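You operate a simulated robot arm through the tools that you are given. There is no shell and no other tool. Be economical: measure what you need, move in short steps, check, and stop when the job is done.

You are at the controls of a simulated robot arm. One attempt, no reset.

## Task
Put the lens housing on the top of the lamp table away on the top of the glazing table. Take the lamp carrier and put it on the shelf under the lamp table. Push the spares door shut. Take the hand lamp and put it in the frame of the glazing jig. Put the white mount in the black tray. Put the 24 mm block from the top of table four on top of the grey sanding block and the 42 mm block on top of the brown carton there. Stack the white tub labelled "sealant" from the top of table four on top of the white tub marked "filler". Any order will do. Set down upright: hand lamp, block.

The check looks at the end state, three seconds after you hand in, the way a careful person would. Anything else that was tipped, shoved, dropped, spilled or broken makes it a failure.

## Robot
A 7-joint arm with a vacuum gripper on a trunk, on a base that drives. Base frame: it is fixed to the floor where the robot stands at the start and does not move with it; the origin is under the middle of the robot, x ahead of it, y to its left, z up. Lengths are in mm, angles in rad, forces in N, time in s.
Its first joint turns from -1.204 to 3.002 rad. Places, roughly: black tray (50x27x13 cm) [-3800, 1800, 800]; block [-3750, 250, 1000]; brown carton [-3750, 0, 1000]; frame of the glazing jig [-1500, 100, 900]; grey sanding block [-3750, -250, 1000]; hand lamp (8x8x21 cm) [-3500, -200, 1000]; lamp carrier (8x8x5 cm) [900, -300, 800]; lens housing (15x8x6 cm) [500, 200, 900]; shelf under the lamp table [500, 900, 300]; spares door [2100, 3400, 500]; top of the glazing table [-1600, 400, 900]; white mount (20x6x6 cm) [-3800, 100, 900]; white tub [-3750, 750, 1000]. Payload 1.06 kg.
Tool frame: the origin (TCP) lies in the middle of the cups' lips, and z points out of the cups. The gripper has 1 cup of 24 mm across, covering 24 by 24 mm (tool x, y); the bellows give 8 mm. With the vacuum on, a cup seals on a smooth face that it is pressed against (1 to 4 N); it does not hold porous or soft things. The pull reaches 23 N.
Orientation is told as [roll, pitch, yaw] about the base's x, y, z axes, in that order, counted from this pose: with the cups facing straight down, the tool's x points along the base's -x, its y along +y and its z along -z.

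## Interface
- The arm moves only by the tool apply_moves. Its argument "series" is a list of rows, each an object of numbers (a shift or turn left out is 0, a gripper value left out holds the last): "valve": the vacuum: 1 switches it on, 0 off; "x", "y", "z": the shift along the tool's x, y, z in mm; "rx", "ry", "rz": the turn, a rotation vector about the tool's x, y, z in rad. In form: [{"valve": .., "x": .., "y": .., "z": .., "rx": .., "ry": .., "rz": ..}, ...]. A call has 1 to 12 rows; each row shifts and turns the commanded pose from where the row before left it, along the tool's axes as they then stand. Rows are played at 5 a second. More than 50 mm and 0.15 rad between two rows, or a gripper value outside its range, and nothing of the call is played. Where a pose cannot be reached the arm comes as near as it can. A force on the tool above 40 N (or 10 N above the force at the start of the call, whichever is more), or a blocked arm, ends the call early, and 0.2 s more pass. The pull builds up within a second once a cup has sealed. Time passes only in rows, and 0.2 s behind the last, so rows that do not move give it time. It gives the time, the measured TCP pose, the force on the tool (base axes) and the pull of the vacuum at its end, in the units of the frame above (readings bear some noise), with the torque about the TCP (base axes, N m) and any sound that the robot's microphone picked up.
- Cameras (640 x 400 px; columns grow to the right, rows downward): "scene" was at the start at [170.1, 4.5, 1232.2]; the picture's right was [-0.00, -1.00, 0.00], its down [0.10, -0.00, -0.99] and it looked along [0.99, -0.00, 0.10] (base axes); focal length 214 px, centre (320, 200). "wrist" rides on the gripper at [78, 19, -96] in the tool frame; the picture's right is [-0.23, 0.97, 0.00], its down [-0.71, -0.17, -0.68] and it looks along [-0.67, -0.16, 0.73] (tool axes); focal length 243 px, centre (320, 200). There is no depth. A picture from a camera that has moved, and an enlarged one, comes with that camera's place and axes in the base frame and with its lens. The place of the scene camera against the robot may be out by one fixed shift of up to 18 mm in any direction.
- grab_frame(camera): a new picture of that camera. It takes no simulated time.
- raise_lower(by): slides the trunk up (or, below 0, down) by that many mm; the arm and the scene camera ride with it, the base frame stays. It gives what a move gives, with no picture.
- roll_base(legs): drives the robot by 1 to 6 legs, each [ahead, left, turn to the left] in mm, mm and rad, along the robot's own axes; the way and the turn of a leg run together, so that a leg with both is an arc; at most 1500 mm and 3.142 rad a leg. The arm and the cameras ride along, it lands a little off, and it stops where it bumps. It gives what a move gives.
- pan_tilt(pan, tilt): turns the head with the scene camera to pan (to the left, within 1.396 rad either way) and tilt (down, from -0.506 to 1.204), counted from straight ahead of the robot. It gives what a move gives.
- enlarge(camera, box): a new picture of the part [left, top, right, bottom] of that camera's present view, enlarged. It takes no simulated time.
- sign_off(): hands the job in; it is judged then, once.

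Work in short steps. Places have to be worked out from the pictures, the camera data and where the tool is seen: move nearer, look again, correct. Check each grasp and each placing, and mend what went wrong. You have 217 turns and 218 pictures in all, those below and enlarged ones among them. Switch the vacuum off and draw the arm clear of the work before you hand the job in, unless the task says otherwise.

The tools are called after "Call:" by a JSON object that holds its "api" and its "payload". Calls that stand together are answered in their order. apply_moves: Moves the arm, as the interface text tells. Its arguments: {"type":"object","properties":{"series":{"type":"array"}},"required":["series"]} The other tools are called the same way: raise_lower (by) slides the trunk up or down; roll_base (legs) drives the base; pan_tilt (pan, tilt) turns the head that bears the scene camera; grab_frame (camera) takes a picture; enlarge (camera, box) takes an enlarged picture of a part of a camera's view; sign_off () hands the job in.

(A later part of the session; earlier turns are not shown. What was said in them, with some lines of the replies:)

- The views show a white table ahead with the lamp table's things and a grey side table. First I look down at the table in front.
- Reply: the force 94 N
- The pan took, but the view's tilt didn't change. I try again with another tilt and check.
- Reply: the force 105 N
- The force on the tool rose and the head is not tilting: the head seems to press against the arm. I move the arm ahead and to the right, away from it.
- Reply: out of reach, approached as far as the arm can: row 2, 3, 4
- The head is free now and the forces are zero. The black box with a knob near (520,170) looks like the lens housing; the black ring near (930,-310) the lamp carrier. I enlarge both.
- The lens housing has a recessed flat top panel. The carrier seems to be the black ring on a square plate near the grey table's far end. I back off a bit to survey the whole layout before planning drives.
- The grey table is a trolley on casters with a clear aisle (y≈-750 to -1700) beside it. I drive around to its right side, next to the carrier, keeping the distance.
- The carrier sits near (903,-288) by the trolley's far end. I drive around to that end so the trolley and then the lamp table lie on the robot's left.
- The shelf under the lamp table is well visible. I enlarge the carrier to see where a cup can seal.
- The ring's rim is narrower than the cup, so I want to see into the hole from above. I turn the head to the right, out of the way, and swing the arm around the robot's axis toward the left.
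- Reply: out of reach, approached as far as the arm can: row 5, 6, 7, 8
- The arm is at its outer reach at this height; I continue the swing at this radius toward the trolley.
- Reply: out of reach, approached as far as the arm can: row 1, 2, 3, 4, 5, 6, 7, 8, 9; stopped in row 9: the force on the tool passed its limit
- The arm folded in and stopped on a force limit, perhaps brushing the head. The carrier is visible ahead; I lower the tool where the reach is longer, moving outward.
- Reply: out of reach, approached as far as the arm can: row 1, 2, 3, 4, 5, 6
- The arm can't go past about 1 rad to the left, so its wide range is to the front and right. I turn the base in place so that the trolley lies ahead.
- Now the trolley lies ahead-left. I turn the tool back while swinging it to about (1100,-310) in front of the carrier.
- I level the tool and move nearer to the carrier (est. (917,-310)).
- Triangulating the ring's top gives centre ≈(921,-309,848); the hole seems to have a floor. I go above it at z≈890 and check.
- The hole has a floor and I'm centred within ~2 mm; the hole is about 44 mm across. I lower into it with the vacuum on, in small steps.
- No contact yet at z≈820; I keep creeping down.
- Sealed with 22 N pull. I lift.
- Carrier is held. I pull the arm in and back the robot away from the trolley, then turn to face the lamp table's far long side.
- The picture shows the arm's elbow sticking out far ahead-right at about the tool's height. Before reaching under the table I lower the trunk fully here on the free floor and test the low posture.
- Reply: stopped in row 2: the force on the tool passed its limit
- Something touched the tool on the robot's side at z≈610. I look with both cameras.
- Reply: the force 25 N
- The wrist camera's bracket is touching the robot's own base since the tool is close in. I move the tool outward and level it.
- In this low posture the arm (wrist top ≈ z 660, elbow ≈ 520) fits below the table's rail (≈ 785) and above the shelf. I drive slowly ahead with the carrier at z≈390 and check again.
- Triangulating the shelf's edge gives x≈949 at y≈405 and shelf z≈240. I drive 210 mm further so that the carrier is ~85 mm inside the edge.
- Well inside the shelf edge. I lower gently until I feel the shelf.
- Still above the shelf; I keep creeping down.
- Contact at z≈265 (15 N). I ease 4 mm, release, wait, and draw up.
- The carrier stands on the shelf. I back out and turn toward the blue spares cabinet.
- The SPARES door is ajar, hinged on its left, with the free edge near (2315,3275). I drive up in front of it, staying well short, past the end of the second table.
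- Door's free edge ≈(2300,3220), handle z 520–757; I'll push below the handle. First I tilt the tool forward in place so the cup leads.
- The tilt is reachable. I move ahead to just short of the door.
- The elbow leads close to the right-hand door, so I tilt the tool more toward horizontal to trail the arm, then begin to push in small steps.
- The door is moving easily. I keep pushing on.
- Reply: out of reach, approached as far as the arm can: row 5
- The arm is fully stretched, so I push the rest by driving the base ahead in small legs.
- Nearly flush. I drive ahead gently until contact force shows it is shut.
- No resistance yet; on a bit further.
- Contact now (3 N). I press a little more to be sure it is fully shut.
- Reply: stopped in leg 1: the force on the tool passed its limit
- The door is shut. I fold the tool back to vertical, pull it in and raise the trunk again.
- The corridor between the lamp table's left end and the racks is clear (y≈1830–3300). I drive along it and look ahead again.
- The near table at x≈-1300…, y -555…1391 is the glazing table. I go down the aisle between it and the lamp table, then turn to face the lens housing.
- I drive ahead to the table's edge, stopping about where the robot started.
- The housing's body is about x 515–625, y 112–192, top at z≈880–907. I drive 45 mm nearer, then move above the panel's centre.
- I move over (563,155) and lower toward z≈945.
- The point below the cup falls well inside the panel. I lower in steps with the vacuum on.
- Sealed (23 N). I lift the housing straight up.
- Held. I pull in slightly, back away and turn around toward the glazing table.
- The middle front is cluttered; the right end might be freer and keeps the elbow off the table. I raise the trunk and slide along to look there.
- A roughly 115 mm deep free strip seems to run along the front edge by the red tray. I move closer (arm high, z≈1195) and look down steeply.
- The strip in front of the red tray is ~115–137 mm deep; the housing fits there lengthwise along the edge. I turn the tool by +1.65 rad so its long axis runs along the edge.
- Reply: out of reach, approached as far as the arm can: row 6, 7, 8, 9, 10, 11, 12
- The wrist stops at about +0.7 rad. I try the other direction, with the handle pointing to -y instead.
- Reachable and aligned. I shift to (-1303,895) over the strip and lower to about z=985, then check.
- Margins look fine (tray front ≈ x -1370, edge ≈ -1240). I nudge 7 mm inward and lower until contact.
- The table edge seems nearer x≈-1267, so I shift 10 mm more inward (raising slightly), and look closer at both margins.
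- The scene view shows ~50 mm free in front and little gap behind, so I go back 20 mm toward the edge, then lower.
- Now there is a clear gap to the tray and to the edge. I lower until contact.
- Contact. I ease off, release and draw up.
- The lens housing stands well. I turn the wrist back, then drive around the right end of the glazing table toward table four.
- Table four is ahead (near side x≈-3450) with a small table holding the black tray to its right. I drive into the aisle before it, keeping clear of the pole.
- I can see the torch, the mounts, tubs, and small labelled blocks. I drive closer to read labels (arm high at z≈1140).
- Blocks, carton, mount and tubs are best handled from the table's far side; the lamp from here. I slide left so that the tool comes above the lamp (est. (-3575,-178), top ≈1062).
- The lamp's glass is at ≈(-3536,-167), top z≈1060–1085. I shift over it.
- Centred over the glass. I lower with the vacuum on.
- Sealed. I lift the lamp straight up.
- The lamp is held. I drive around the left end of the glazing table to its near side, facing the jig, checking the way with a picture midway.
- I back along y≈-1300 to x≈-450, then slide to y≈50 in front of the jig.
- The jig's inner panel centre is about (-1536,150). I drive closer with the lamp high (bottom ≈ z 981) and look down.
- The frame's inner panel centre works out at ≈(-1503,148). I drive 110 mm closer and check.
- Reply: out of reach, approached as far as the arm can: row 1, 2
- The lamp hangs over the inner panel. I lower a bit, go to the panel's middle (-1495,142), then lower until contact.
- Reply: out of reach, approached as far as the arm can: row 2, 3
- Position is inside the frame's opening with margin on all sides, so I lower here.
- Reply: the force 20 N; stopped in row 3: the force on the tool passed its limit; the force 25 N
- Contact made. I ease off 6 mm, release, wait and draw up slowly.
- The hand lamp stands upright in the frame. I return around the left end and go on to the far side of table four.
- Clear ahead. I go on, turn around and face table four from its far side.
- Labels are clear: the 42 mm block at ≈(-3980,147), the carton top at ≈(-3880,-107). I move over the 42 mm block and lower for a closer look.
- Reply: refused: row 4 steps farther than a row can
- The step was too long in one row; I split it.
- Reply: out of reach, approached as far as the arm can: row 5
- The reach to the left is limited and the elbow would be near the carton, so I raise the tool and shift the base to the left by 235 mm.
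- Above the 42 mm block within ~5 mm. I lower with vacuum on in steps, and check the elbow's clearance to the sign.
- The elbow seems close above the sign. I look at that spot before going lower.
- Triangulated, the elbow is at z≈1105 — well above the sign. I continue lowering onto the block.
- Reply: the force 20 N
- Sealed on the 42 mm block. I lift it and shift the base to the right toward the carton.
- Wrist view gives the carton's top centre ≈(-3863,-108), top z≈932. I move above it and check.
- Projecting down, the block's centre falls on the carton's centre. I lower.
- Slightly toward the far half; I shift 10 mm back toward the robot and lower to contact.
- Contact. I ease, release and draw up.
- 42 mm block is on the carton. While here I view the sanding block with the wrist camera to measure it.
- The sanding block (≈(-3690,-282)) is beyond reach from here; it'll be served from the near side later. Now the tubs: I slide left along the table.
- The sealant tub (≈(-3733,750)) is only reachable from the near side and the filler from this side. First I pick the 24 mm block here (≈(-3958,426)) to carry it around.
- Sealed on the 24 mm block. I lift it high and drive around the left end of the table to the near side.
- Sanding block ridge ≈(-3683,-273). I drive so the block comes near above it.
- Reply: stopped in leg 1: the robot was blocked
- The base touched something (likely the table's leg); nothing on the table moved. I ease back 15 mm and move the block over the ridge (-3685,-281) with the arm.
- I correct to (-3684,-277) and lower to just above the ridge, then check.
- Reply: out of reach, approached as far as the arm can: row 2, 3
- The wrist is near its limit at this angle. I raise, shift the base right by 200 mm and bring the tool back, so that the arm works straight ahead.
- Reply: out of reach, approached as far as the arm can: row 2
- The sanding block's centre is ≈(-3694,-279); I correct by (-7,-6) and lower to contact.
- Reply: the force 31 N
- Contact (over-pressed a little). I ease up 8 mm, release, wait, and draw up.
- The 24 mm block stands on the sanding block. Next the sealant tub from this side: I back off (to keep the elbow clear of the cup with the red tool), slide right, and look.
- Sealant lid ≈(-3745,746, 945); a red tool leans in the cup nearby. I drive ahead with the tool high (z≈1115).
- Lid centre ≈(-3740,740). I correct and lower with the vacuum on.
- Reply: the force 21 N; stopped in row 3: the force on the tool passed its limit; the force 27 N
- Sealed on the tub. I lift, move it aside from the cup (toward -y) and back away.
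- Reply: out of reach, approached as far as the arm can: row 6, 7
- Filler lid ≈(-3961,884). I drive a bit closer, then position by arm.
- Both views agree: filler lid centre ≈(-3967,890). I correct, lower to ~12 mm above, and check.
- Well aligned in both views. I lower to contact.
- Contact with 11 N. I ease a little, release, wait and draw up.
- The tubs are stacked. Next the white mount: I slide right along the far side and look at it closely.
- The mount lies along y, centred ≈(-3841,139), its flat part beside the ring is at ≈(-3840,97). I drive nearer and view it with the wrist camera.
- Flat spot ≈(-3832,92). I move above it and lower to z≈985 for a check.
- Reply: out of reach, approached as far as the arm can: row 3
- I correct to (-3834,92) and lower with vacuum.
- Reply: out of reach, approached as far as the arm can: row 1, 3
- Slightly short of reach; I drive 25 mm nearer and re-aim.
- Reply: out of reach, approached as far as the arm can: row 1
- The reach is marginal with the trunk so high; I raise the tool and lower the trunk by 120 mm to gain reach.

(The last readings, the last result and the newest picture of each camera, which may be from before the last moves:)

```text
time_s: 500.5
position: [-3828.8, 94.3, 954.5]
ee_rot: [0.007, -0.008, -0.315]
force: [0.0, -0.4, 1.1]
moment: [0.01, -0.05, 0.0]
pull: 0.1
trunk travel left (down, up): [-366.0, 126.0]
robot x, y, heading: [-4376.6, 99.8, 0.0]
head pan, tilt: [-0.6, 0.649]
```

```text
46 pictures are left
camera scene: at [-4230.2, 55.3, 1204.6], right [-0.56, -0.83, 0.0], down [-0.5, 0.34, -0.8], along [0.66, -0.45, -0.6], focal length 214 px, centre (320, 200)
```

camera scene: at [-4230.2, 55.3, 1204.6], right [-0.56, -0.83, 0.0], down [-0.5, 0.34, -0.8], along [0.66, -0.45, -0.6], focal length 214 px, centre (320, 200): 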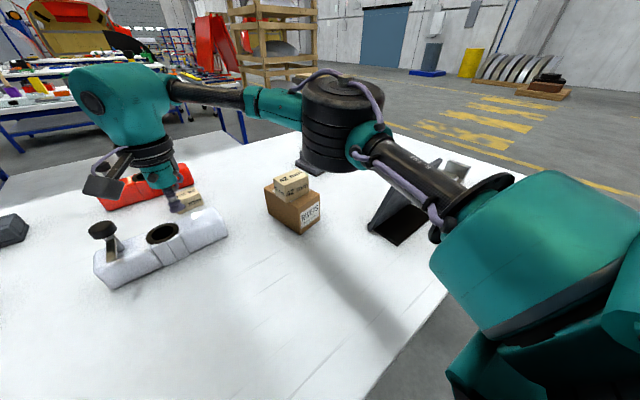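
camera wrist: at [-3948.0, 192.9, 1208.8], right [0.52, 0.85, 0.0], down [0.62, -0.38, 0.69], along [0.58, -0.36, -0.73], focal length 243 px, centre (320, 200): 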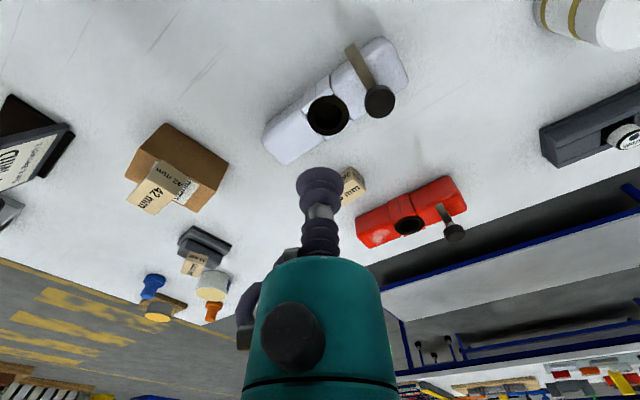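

With the trunk low the elbow comes close above the 24 mm block, so I raise the trunk again by 100 and instead drive 20 mm nearer.

Call:
{"api": "raise_lower", "payload": {"by": 100}}

Call:
{"api": "roll_base", "payload": {"legs": [[22, 0, 0]]}}

Call:
{"api": "apply_moves", "payload": {"series": [{"x": 22, "rx": 0.006, "ry": 0.008}, {"z": 30}, {"z": 30}, {"z": 30}, {}]}}

Call:
{"api": "grab_frame", "payload": {"camera": "scene"}}

Call:
{"api": "enlarge", "payload": {"camera": "wrist", "box": [220, 30, 420, 200]}}

```text
time_s: 501.8
position: [-3830.1, 93.4, 1053.1]
ee_rot: [0.007, -0.009, -0.313]
force: [-0.2, 0.2, -0.1]
moment: [0.0, -0.02, -0.01]
pull: 0.0
trunk travel left (down, up): [-466.0, 26.0]
robot x, y, heading: [-4377.3, 99.4, -0.002]
head pan, tilt: [-0.6, 0.649]
```

```text
time_s: 502.6
position: [-3807.1, 94.1, 1053.7]
ee_rot: [0.007, -0.007, -0.313]
force: [1.3, 0.4, 0.0]
moment: [-0.01, -0.02, -0.01]
pull: 0.1
trunk travel left (down, up): [-466.0, 26.0]
robot x, y, heading: [-4354.0, 101.9, -0.002]
head pan, tilt: [-0.6, 0.649]
```

```text
time_s: 503.8
position: [-3826.9, 99.4, 966.2]
ee_rot: [0.002, 0.0, -0.315]
force: [-0.2, 0.3, 0.0]
moment: [0.03, -0.01, 0.0]
pull: 0.1
trunk travel left (down, up): [-466.0, 26.0]
robot x, y, heading: [-4353.2, 97.4, -0.003]
head pan, tilt: [-0.6, 0.649]
```

```text
45 pictures are left
camera scene: at [-4264.5, 55.3, 1319.1], right [-0.57, -0.82, 0.0], down [-0.5, 0.34, -0.8], along [0.66, -0.45, -0.6], focal length 214 px, centre (320, 200)
```

scene: 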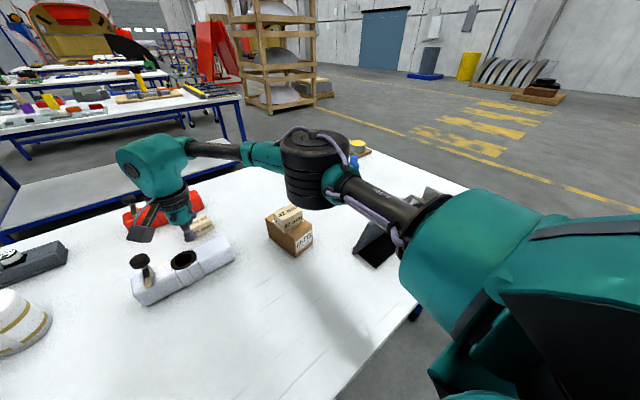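

```text
2.35 times, centred on (320, 115) of wrist
camera zoom: at [-3896.2, 142.0, 1061.4], right [0.52, 0.85, 0.0], down [0.62, -0.38, 0.68], along [0.58, -0.36, -0.73], focal length 571 px, centre (320, 400)
```

zoom: 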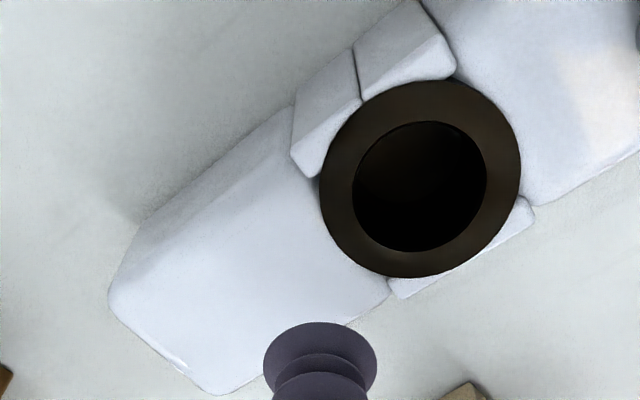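

I shift 14 mm away from the ring and lower with vacuum in steps.

Call:
{"api": "apply_moves", "payload": {"series": [{"x": -3.3, "y": -13.6}, {"z": 20}, {"z": 12}, {"z": 5}, {}]}}

Call:
{"api": "apply_moves", "payload": {"series": [{"z": 4}, {"z": 3}, {}]}}

```text
time_s: 505.0
position: [-3828.3, 85.3, 928.1]
ee_rot: [0.002, 0.0, -0.312]
force: [0.5, -0.2, 0.1]
moment: [-0.04, 0.0, -0.02]
pull: 0.1
trunk travel left (down, up): [-466.0, 26.0]
robot x, y, heading: [-4351.0, 97.8, 0.0]
head pan, tilt: [-0.6, 0.649]
```

```text
time_s: 505.8
position: [-3830.1, 88.1, 921.5]
ee_rot: [0.002, 0.0, -0.315]
force: [-0.4, 0.2, 0.3]
moment: [-0.01, 0.02, 0.0]
pull: 0.1
trunk travel left (down, up): [-466.0, 26.0]
robot x, y, heading: [-4354.7, 99.7, -0.003]
head pan, tilt: [-0.6, 0.649]
```

Call:
{"api": "apply_moves", "payload": {"series": [{"z": 3}, {"z": 3}, {}]}}

Call:
{"api": "apply_moves", "payload": {"series": [{"z": 2}, {}]}}

```text
time_s: 506.6
position: [-3829.8, 86.3, 914.9]
ee_rot: [0.002, -0.001, -0.312]
force: [-0.6, -1.4, 9.6]
moment: [0.03, 0.0, 0.02]
pull: 23.2
trunk travel left (down, up): [-466.0, 26.0]
robot x, y, heading: [-4353.2, 100.9, -0.001]
head pan, tilt: [-0.6, 0.649]
```

```text
time_s: 507.2
position: [-3829.7, 85.4, 912.3]
ee_rot: [0.004, 0.0, -0.313]
force: [2.1, -3.0, 17.8]
moment: [-0.03, 0.04, -0.03]
pull: 22.8
trunk travel left (down, up): [-466.0, 26.0]
robot x, y, heading: [-4351.8, 99.0, 0.003]
head pan, tilt: [-0.6, 0.649]
```

Sealed. I lift slowly and watch the moment.

Call:
{"api": "apply_moves", "payload": {"series": [{"z": -5}, {"z": -6}, {"z": -8}, {}]}}

Call:
{"api": "apply_moves", "payload": {"series": [{"z": -15}, {"z": -25}, {"z": -35}, {"z": -40}, {"z": -40}, {}]}}

Call:
{"api": "grab_frame", "payload": {"camera": "wrist"}}

```text
time_s: 508.2
position: [-3829.5, 85.2, 930.0]
ee_rot: [0.003, 0.002, -0.313]
force: [-0.8, 0.8, -2.2]
moment: [-0.12, 0.01, 0.01]
pull: 22.8
trunk travel left (down, up): [-466.0, 26.0]
robot x, y, heading: [-4350.2, 100.3, 0.002]
head pan, tilt: [-0.6, 0.649]
```

```text
time_s: 509.6
position: [-3829.9, 89.2, 1086.0]
ee_rot: [0.001, 0.001, -0.312]
force: [0.2, -0.2, -1.2]
moment: [-0.08, -0.02, 0.0]
pull: 22.9
trunk travel left (down, up): [-466.0, 26.0]
robot x, y, heading: [-4354.4, 100.6, -0.002]
head pan, tilt: [-0.6, 0.649]
```

```text
43 pictures are left
camera wrist: at [-3897.8, 130.6, 1182.7], right [0.52, 0.85, 0.0], down [0.62, -0.38, 0.68], along [0.58, -0.36, -0.73], focal length 243 px, centre (320, 200)
```

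wrist: 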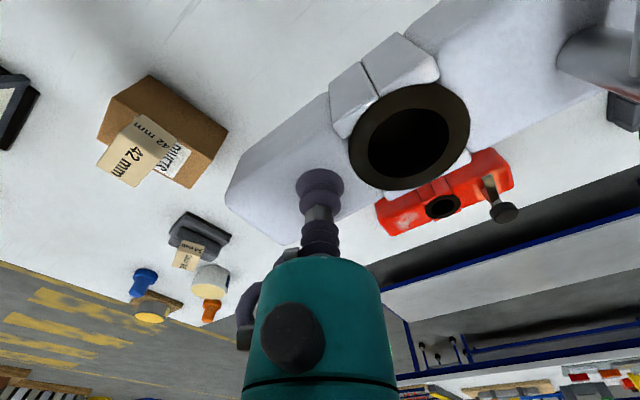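

The mount is held firmly (≈2 N). I back away and drive along to the small table with the black tray.

Call:
{"api": "roll_base", "payload": {"legs": [[-300, 0, 0], [0, 1100, 0]]}}

Call:
{"api": "pan_tilt", "payload": {"pan": 0.5, "tilt": 0.5}}

Call:
{"api": "grab_frame", "payload": {"camera": "scene"}}

```text
time_s: 517.0
position: [-4122.6, 1203.1, 1085.8]
ee_rot: [0.002, -0.001, -0.326]
force: [1.1, -0.3, -2.3]
moment: [-0.12, 0.02, 0.03]
pull: 22.6
trunk travel left (down, up): [-466.0, 26.0]
robot x, y, heading: [-4644.8, 1217.3, -0.012]
head pan, tilt: [-0.6, 0.649]
```

```text
time_s: 518.3
position: [-4123.4, 1202.7, 1087.0]
ee_rot: [0.002, 0.0, -0.324]
force: [-0.4, 0.3, -0.7]
moment: [-0.1, 0.0, 0.0]
pull: 22.7
trunk travel left (down, up): [-466.0, 26.0]
robot x, y, heading: [-4649.0, 1221.5, -0.006]
head pan, tilt: [0.499, 0.499]
```

```text
42 pictures are left
camera scene: at [-4549.0, 1266.3, 1332.4], right [0.47, -0.88, 0.0], down [-0.42, -0.22, -0.88], along [0.78, 0.41, -0.48], focal length 214 px, centre (320, 200)
```

scene: 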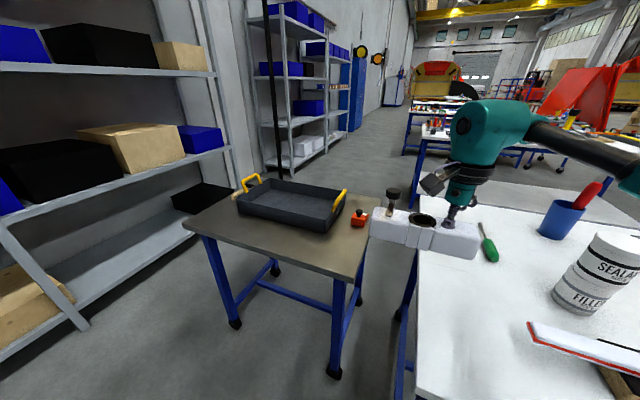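

The way is clear; tray centre ≈(-3785,1815). I drive in front of it with the mount held high.

Call:
{"api": "roll_base", "payload": {"legs": [[0, 555, 0], [320, 0, 0]]}}

Call:
{"api": "pan_tilt", "payload": {"pan": 0.1, "tilt": 0.7}}

Call:
{"api": "grab_frame", "payload": {"camera": "scene"}}

Call:
{"api": "grab_frame", "payload": {"camera": "wrist"}}

```text
time_s: 523.2
position: [-3801.5, 1751.9, 1086.2]
ee_rot: [0.003, 0.002, -0.316]
force: [0.4, 0.1, -2.5]
moment: [-0.08, 0.01, 0.0]
pull: 23.1
trunk travel left (down, up): [-466.0, 26.0]
robot x, y, heading: [-4325.1, 1762.1, -0.005]
head pan, tilt: [0.499, 0.499]
```

```text
time_s: 524.1
position: [-3800.7, 1750.5, 1086.2]
ee_rot: [0.001, 0.001, -0.317]
force: [0.0, -0.3, -1.0]
moment: [-0.11, 0.01, 0.01]
pull: 22.9
trunk travel left (down, up): [-466.0, 26.0]
robot x, y, heading: [-4324.1, 1759.8, -0.003]
head pan, tilt: [0.099, 0.7]
```

```text
41 pictures are left
camera scene: at [-4222.9, 1776.2, 1314.7], right [0.1, -1.0, 0.0], down [-0.64, -0.06, -0.77], along [0.76, 0.07, -0.64], focal length 214 px, centre (320, 200)
```

scene: 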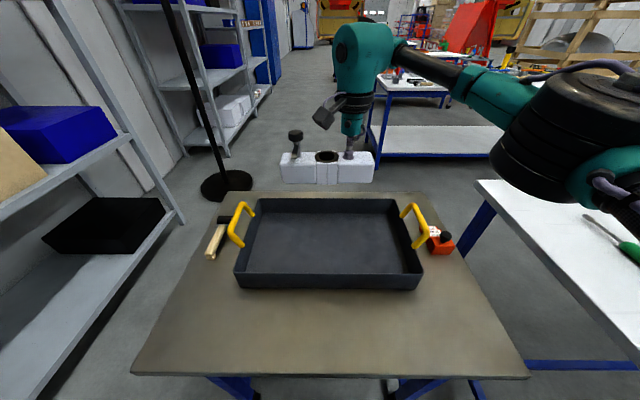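

```text
40 pictures are left
camera wrist: at [-3869.3, 1792.7, 1182.5], right [0.53, 0.85, 0.0], down [0.62, -0.38, 0.68], along [0.58, -0.36, -0.73], focal length 243 px, centre (320, 200)
```

wrist: 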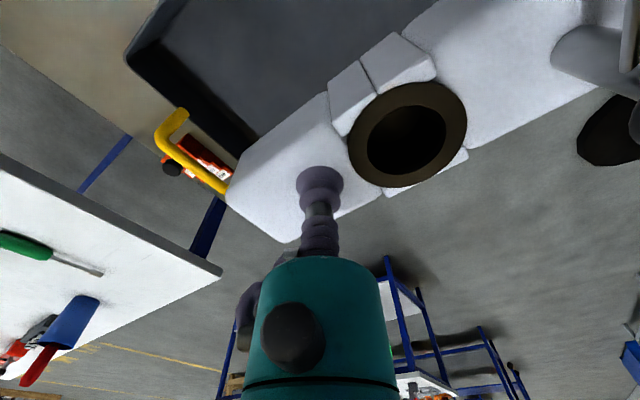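

The mount hangs almost exactly above the tray's centre (≈(-3790,1795)). I lower it and check before the rim level.

Call:
{"api": "apply_moves", "payload": {"series": [{"x": -6}, {"z": 40}, {"z": 40}, {"z": 40}, {"z": 25}, {}]}}

Call:
{"api": "enlarge", "payload": {"camera": "scene", "box": [200, 130, 460, 310]}}

```text
time_s: 525.5
position: [-3793.2, 1751.5, 940.2]
ee_rot: [0.001, 0.0, -0.319]
force: [0.9, 0.0, -2.6]
moment: [-0.12, -0.01, 0.02]
pull: 22.8
trunk travel left (down, up): [-466.0, 26.0]
robot x, y, heading: [-4327.4, 1762.7, -0.006]
head pan, tilt: [0.099, 0.7]
```

```text
2.22 times, centred on (330, 220) of scene
camera zoom: at [-4223.0, 1776.2, 1314.7], right [0.09, -1.0, 0.0], down [-0.64, -0.06, -0.76], along [0.76, 0.07, -0.64], focal length 477 px, centre (298, 156)
```

zoom: 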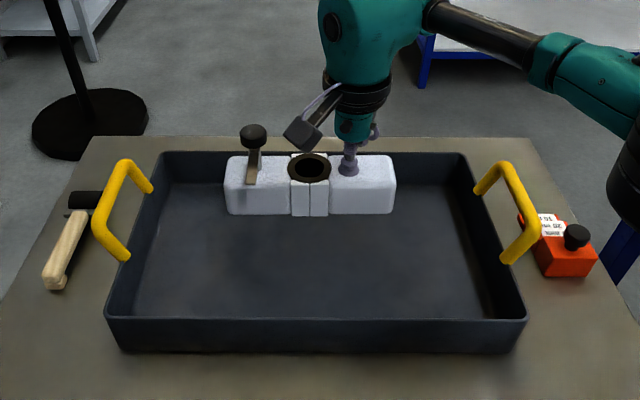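

It will land around the tray's middle. I lower further, then creep.

Call:
{"api": "apply_moves", "payload": {"series": [{"z": 35}, {"z": 25}, {"z": 15}, {}]}}

Call:
{"api": "enlarge", "payload": {"camera": "scene", "box": [200, 130, 460, 310]}}

```text
time_s: 526.5
position: [-3795.0, 1748.5, 865.5]
ee_rot: [0.002, 0.0, -0.317]
force: [0.0, 0.1, -1.0]
moment: [-0.08, -0.02, 0.01]
pull: 22.9
trunk travel left (down, up): [-466.0, 26.0]
robot x, y, heading: [-4325.5, 1764.0, -0.002]
head pan, tilt: [0.099, 0.7]
```

```text
2.22 times, centred on (330, 220) of scene
camera zoom: at [-4223.0, 1776.2, 1314.7], right [0.09, -1.0, 0.0], down [-0.64, -0.06, -0.76], along [0.76, 0.07, -0.64], focal length 477 px, centre (298, 156)
```

zoom: 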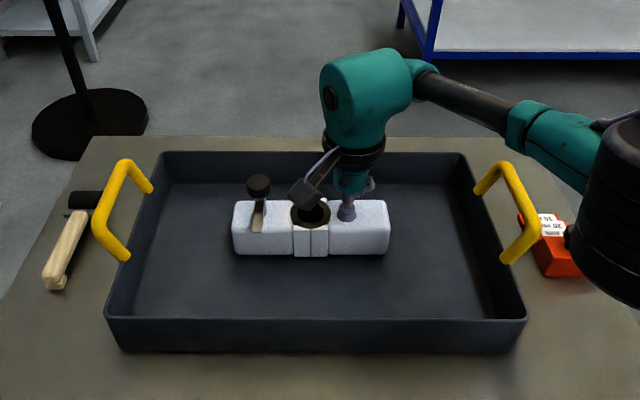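

Call:
{"api": "apply_moves", "payload": {"series": [{"z": 10}, {"z": 8}, {"z": 6}, {}]}}

Call:
{"api": "apply_moves", "payload": {"series": [{"z": 4}, {"z": 4}, {}]}}

```text
time_s: 527.4
position: [-3792.4, 1750.9, 851.3]
ee_rot: [0.012, -0.006, -0.318]
force: [-1.3, -2.0, 25.6]
moment: [-0.02, 0.11, -0.06]
pull: 23.3
trunk travel left (down, up): [-466.0, 26.0]
robot x, y, heading: [-4323.7, 1765.1, -0.003]
head pan, tilt: [0.099, 0.7]
stopped in row 4: the force on the tool passed its limit (the readings are from after the stop); the commanded pose is now the measured one
```

```text
time_s: 527.7
position: [-3792.2, 1753.3, 851.4]
ee_rot: [0.017, -0.01, -0.32]
force: [-3.4, -1.8, 24.0]
moment: [-0.03, 0.04, -0.02]
pull: 23.1
trunk travel left (down, up): [-466.0, 26.0]
robot x, y, heading: [-4328.0, 1761.2, -0.01]
head pan, tilt: [0.099, 0.7]
stopped in row 1: the force on the tool passed its limit (the readings are from after the stop); the commanded pose is now the measured one
```

Contact with the tray floor. I ease off 5 mm, level, release and wait.

Call:
{"api": "apply_moves", "payload": {"series": [{"z": -3, "rx": 0.01, "ry": 0.008}, {"z": -2}, {"valve": 0}, {}, {}, {}, {}]}}

Call:
{"api": "apply_moves", "payload": {"series": [{"z": -5}, {"z": -10}, {"z": -25}, {"z": -45}, {"z": -50}, {"z": -50}, {"z": -50}, {}]}}

Call:
{"api": "enlarge", "payload": {"camera": "scene", "box": [200, 130, 460, 310]}}

```text
time_s: 529.3
position: [-3791.3, 1750.6, 852.3]
ee_rot: [0.001, 0.002, -0.319]
force: [-1.6, 2.7, 5.9]
moment: [-0.05, -0.05, -0.04]
pull: 0.0
trunk travel left (down, up): [-466.0, 26.0]
robot x, y, heading: [-4323.1, 1763.8, -0.004]
head pan, tilt: [0.099, 0.7]
```

```text
time_s: 531.1
position: [-3788.8, 1753.5, 1089.1]
ee_rot: [0.003, 0.004, -0.321]
force: [-0.9, 0.1, -0.1]
moment: [0.01, -0.02, 0.01]
pull: 0.0
trunk travel left (down, up): [-466.0, 26.0]
robot x, y, heading: [-4325.7, 1762.3, -0.005]
head pan, tilt: [0.099, 0.7]
```

```text
2.22 times, centred on (330, 220) of scene
camera zoom: at [-4223.0, 1775.8, 1314.6], right [0.09, -1.0, 0.0], down [-0.64, -0.06, -0.76], along [0.76, 0.07, -0.64], focal length 477 px, centre (298, 156)
```

zoom: 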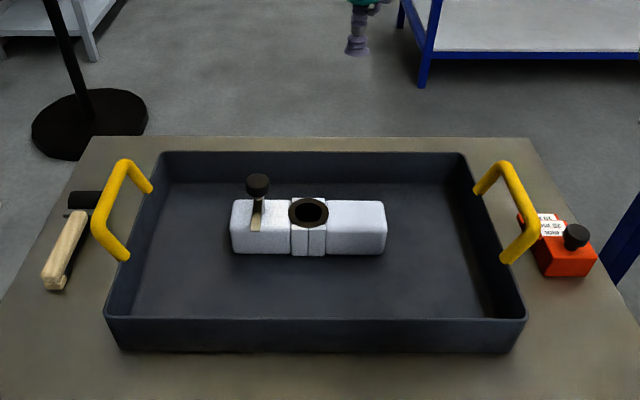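

The mount lies in the tray. I back off and take a last look over table four to verify the stacks.

Call:
{"api": "roll_base", "payload": {"legs": [[-350, 0, 0]]}}

Call:
{"api": "pan_tilt", "payload": {"pan": -0.9, "tilt": 0.45}}

Call:
{"api": "grab_frame", "payload": {"camera": "scene"}}

```text
time_s: 533.4
position: [-4144.4, 1753.3, 1089.8]
ee_rot: [0.001, 0.002, -0.327]
force: [-0.4, 0.5, 0.2]
moment: [-0.01, -0.03, 0.0]
pull: 0.0
trunk travel left (down, up): [-466.0, 26.0]
robot x, y, heading: [-4675.8, 1764.7, -0.01]
head pan, tilt: [0.099, 0.7]
```

```text
time_s: 534.7
position: [-4145.2, 1753.4, 1088.2]
ee_rot: [0.003, 0.003, -0.326]
force: [-0.3, -0.1, -0.2]
moment: [-0.02, -0.01, -0.02]
pull: 0.0
trunk travel left (down, up): [-466.0, 26.0]
robot x, y, heading: [-4679.9, 1767.2, -0.013]
head pan, tilt: [-0.901, 0.45]
```

```text
36 pictures are left
camera scene: at [-4605.8, 1698.0, 1336.9], right [-0.79, -0.61, 0.0], down [-0.27, 0.34, -0.9], along [0.55, -0.71, -0.44], focal length 214 px, centre (320, 200)
```

scene: 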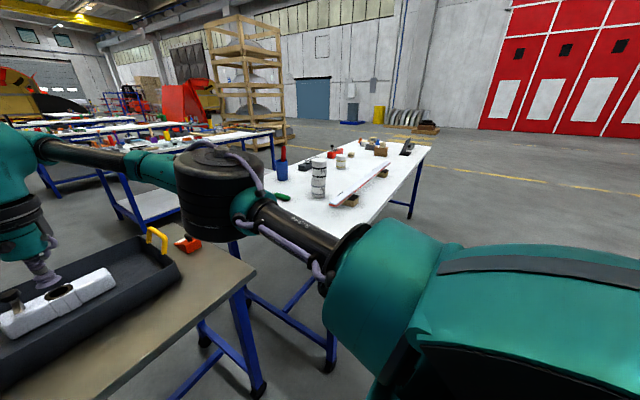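

Call:
{"api": "enlarge", "payload": {"camera": "scene", "box": [260, 120, 440, 220]}}

Call:
{"api": "enlarge", "payload": {"camera": "scene", "box": [130, 105, 290, 160]}}

```text
3.56 times, centred on (350, 170) of scene
camera zoom: at [-4605.8, 1698.0, 1336.9], right [-0.79, -0.61, 0.0], down [-0.27, 0.34, -0.9], along [0.55, -0.71, -0.44], focal length 763 px, centre (213, 307)
```

zoom: 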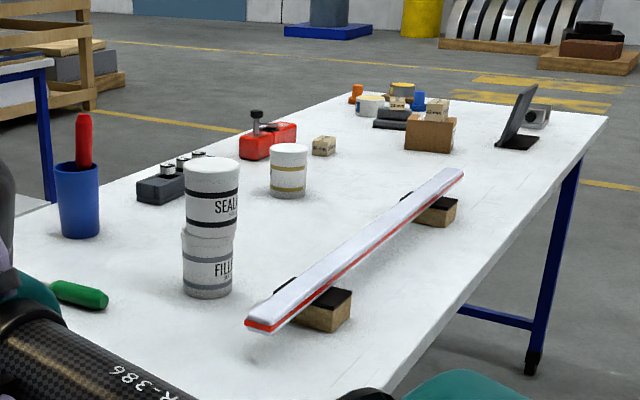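

```text
4.00 times, centred on (210, 132) of scene
camera zoom: at [-4605.8, 1698.0, 1336.9], right [-0.79, -0.61, 0.0], down [-0.27, 0.34, -0.9], along [0.55, -0.71, -0.44], focal length 858 px, centre (760, 470)
```

zoom: 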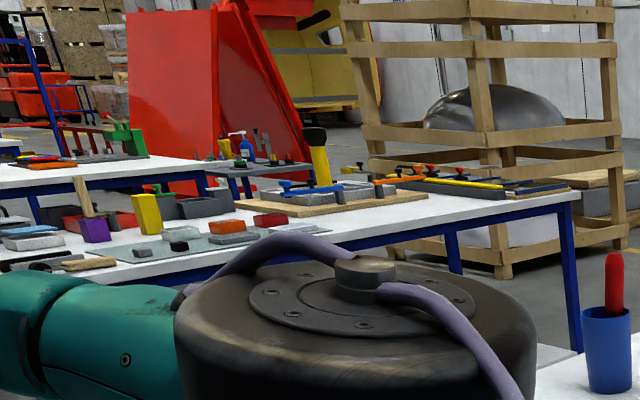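

Stacks, lamp, mount and tray all stand as wanted; the vacuum is off and the arm is clear of the work. I hand in.

Call:
{"api": "sign_off", "payload": {}}

```text
The job is handed in.
```

I did every item on the list and handed the job in. I don't have the result of the check yet.

- **Lens housing:** on top of the glazing table, in front of the red tray.
- **Lamp carrier:** on the shelf under the lamp table.
- **Spares door:** pushed shut until it pressed back.
- **Hand lamp:** upright in the frame of the glazing jig.
- **White mount:** in the black tray.
- **Blocks:** the 24 mm block is on the grey sanding block, sitting across its ridge and a little toward the far end. The 42 mm block is on the brown carton.
- **Tubs:** the sealant tub is stacked on the filler tub.

While driving, the base bumped something at table four, probably a leg. I backed off, and nothing on the table moved. My last pictures show the mount, stacks and lamp still standing; I didn't look at the carrier, lens housing or door again after finishing with each.
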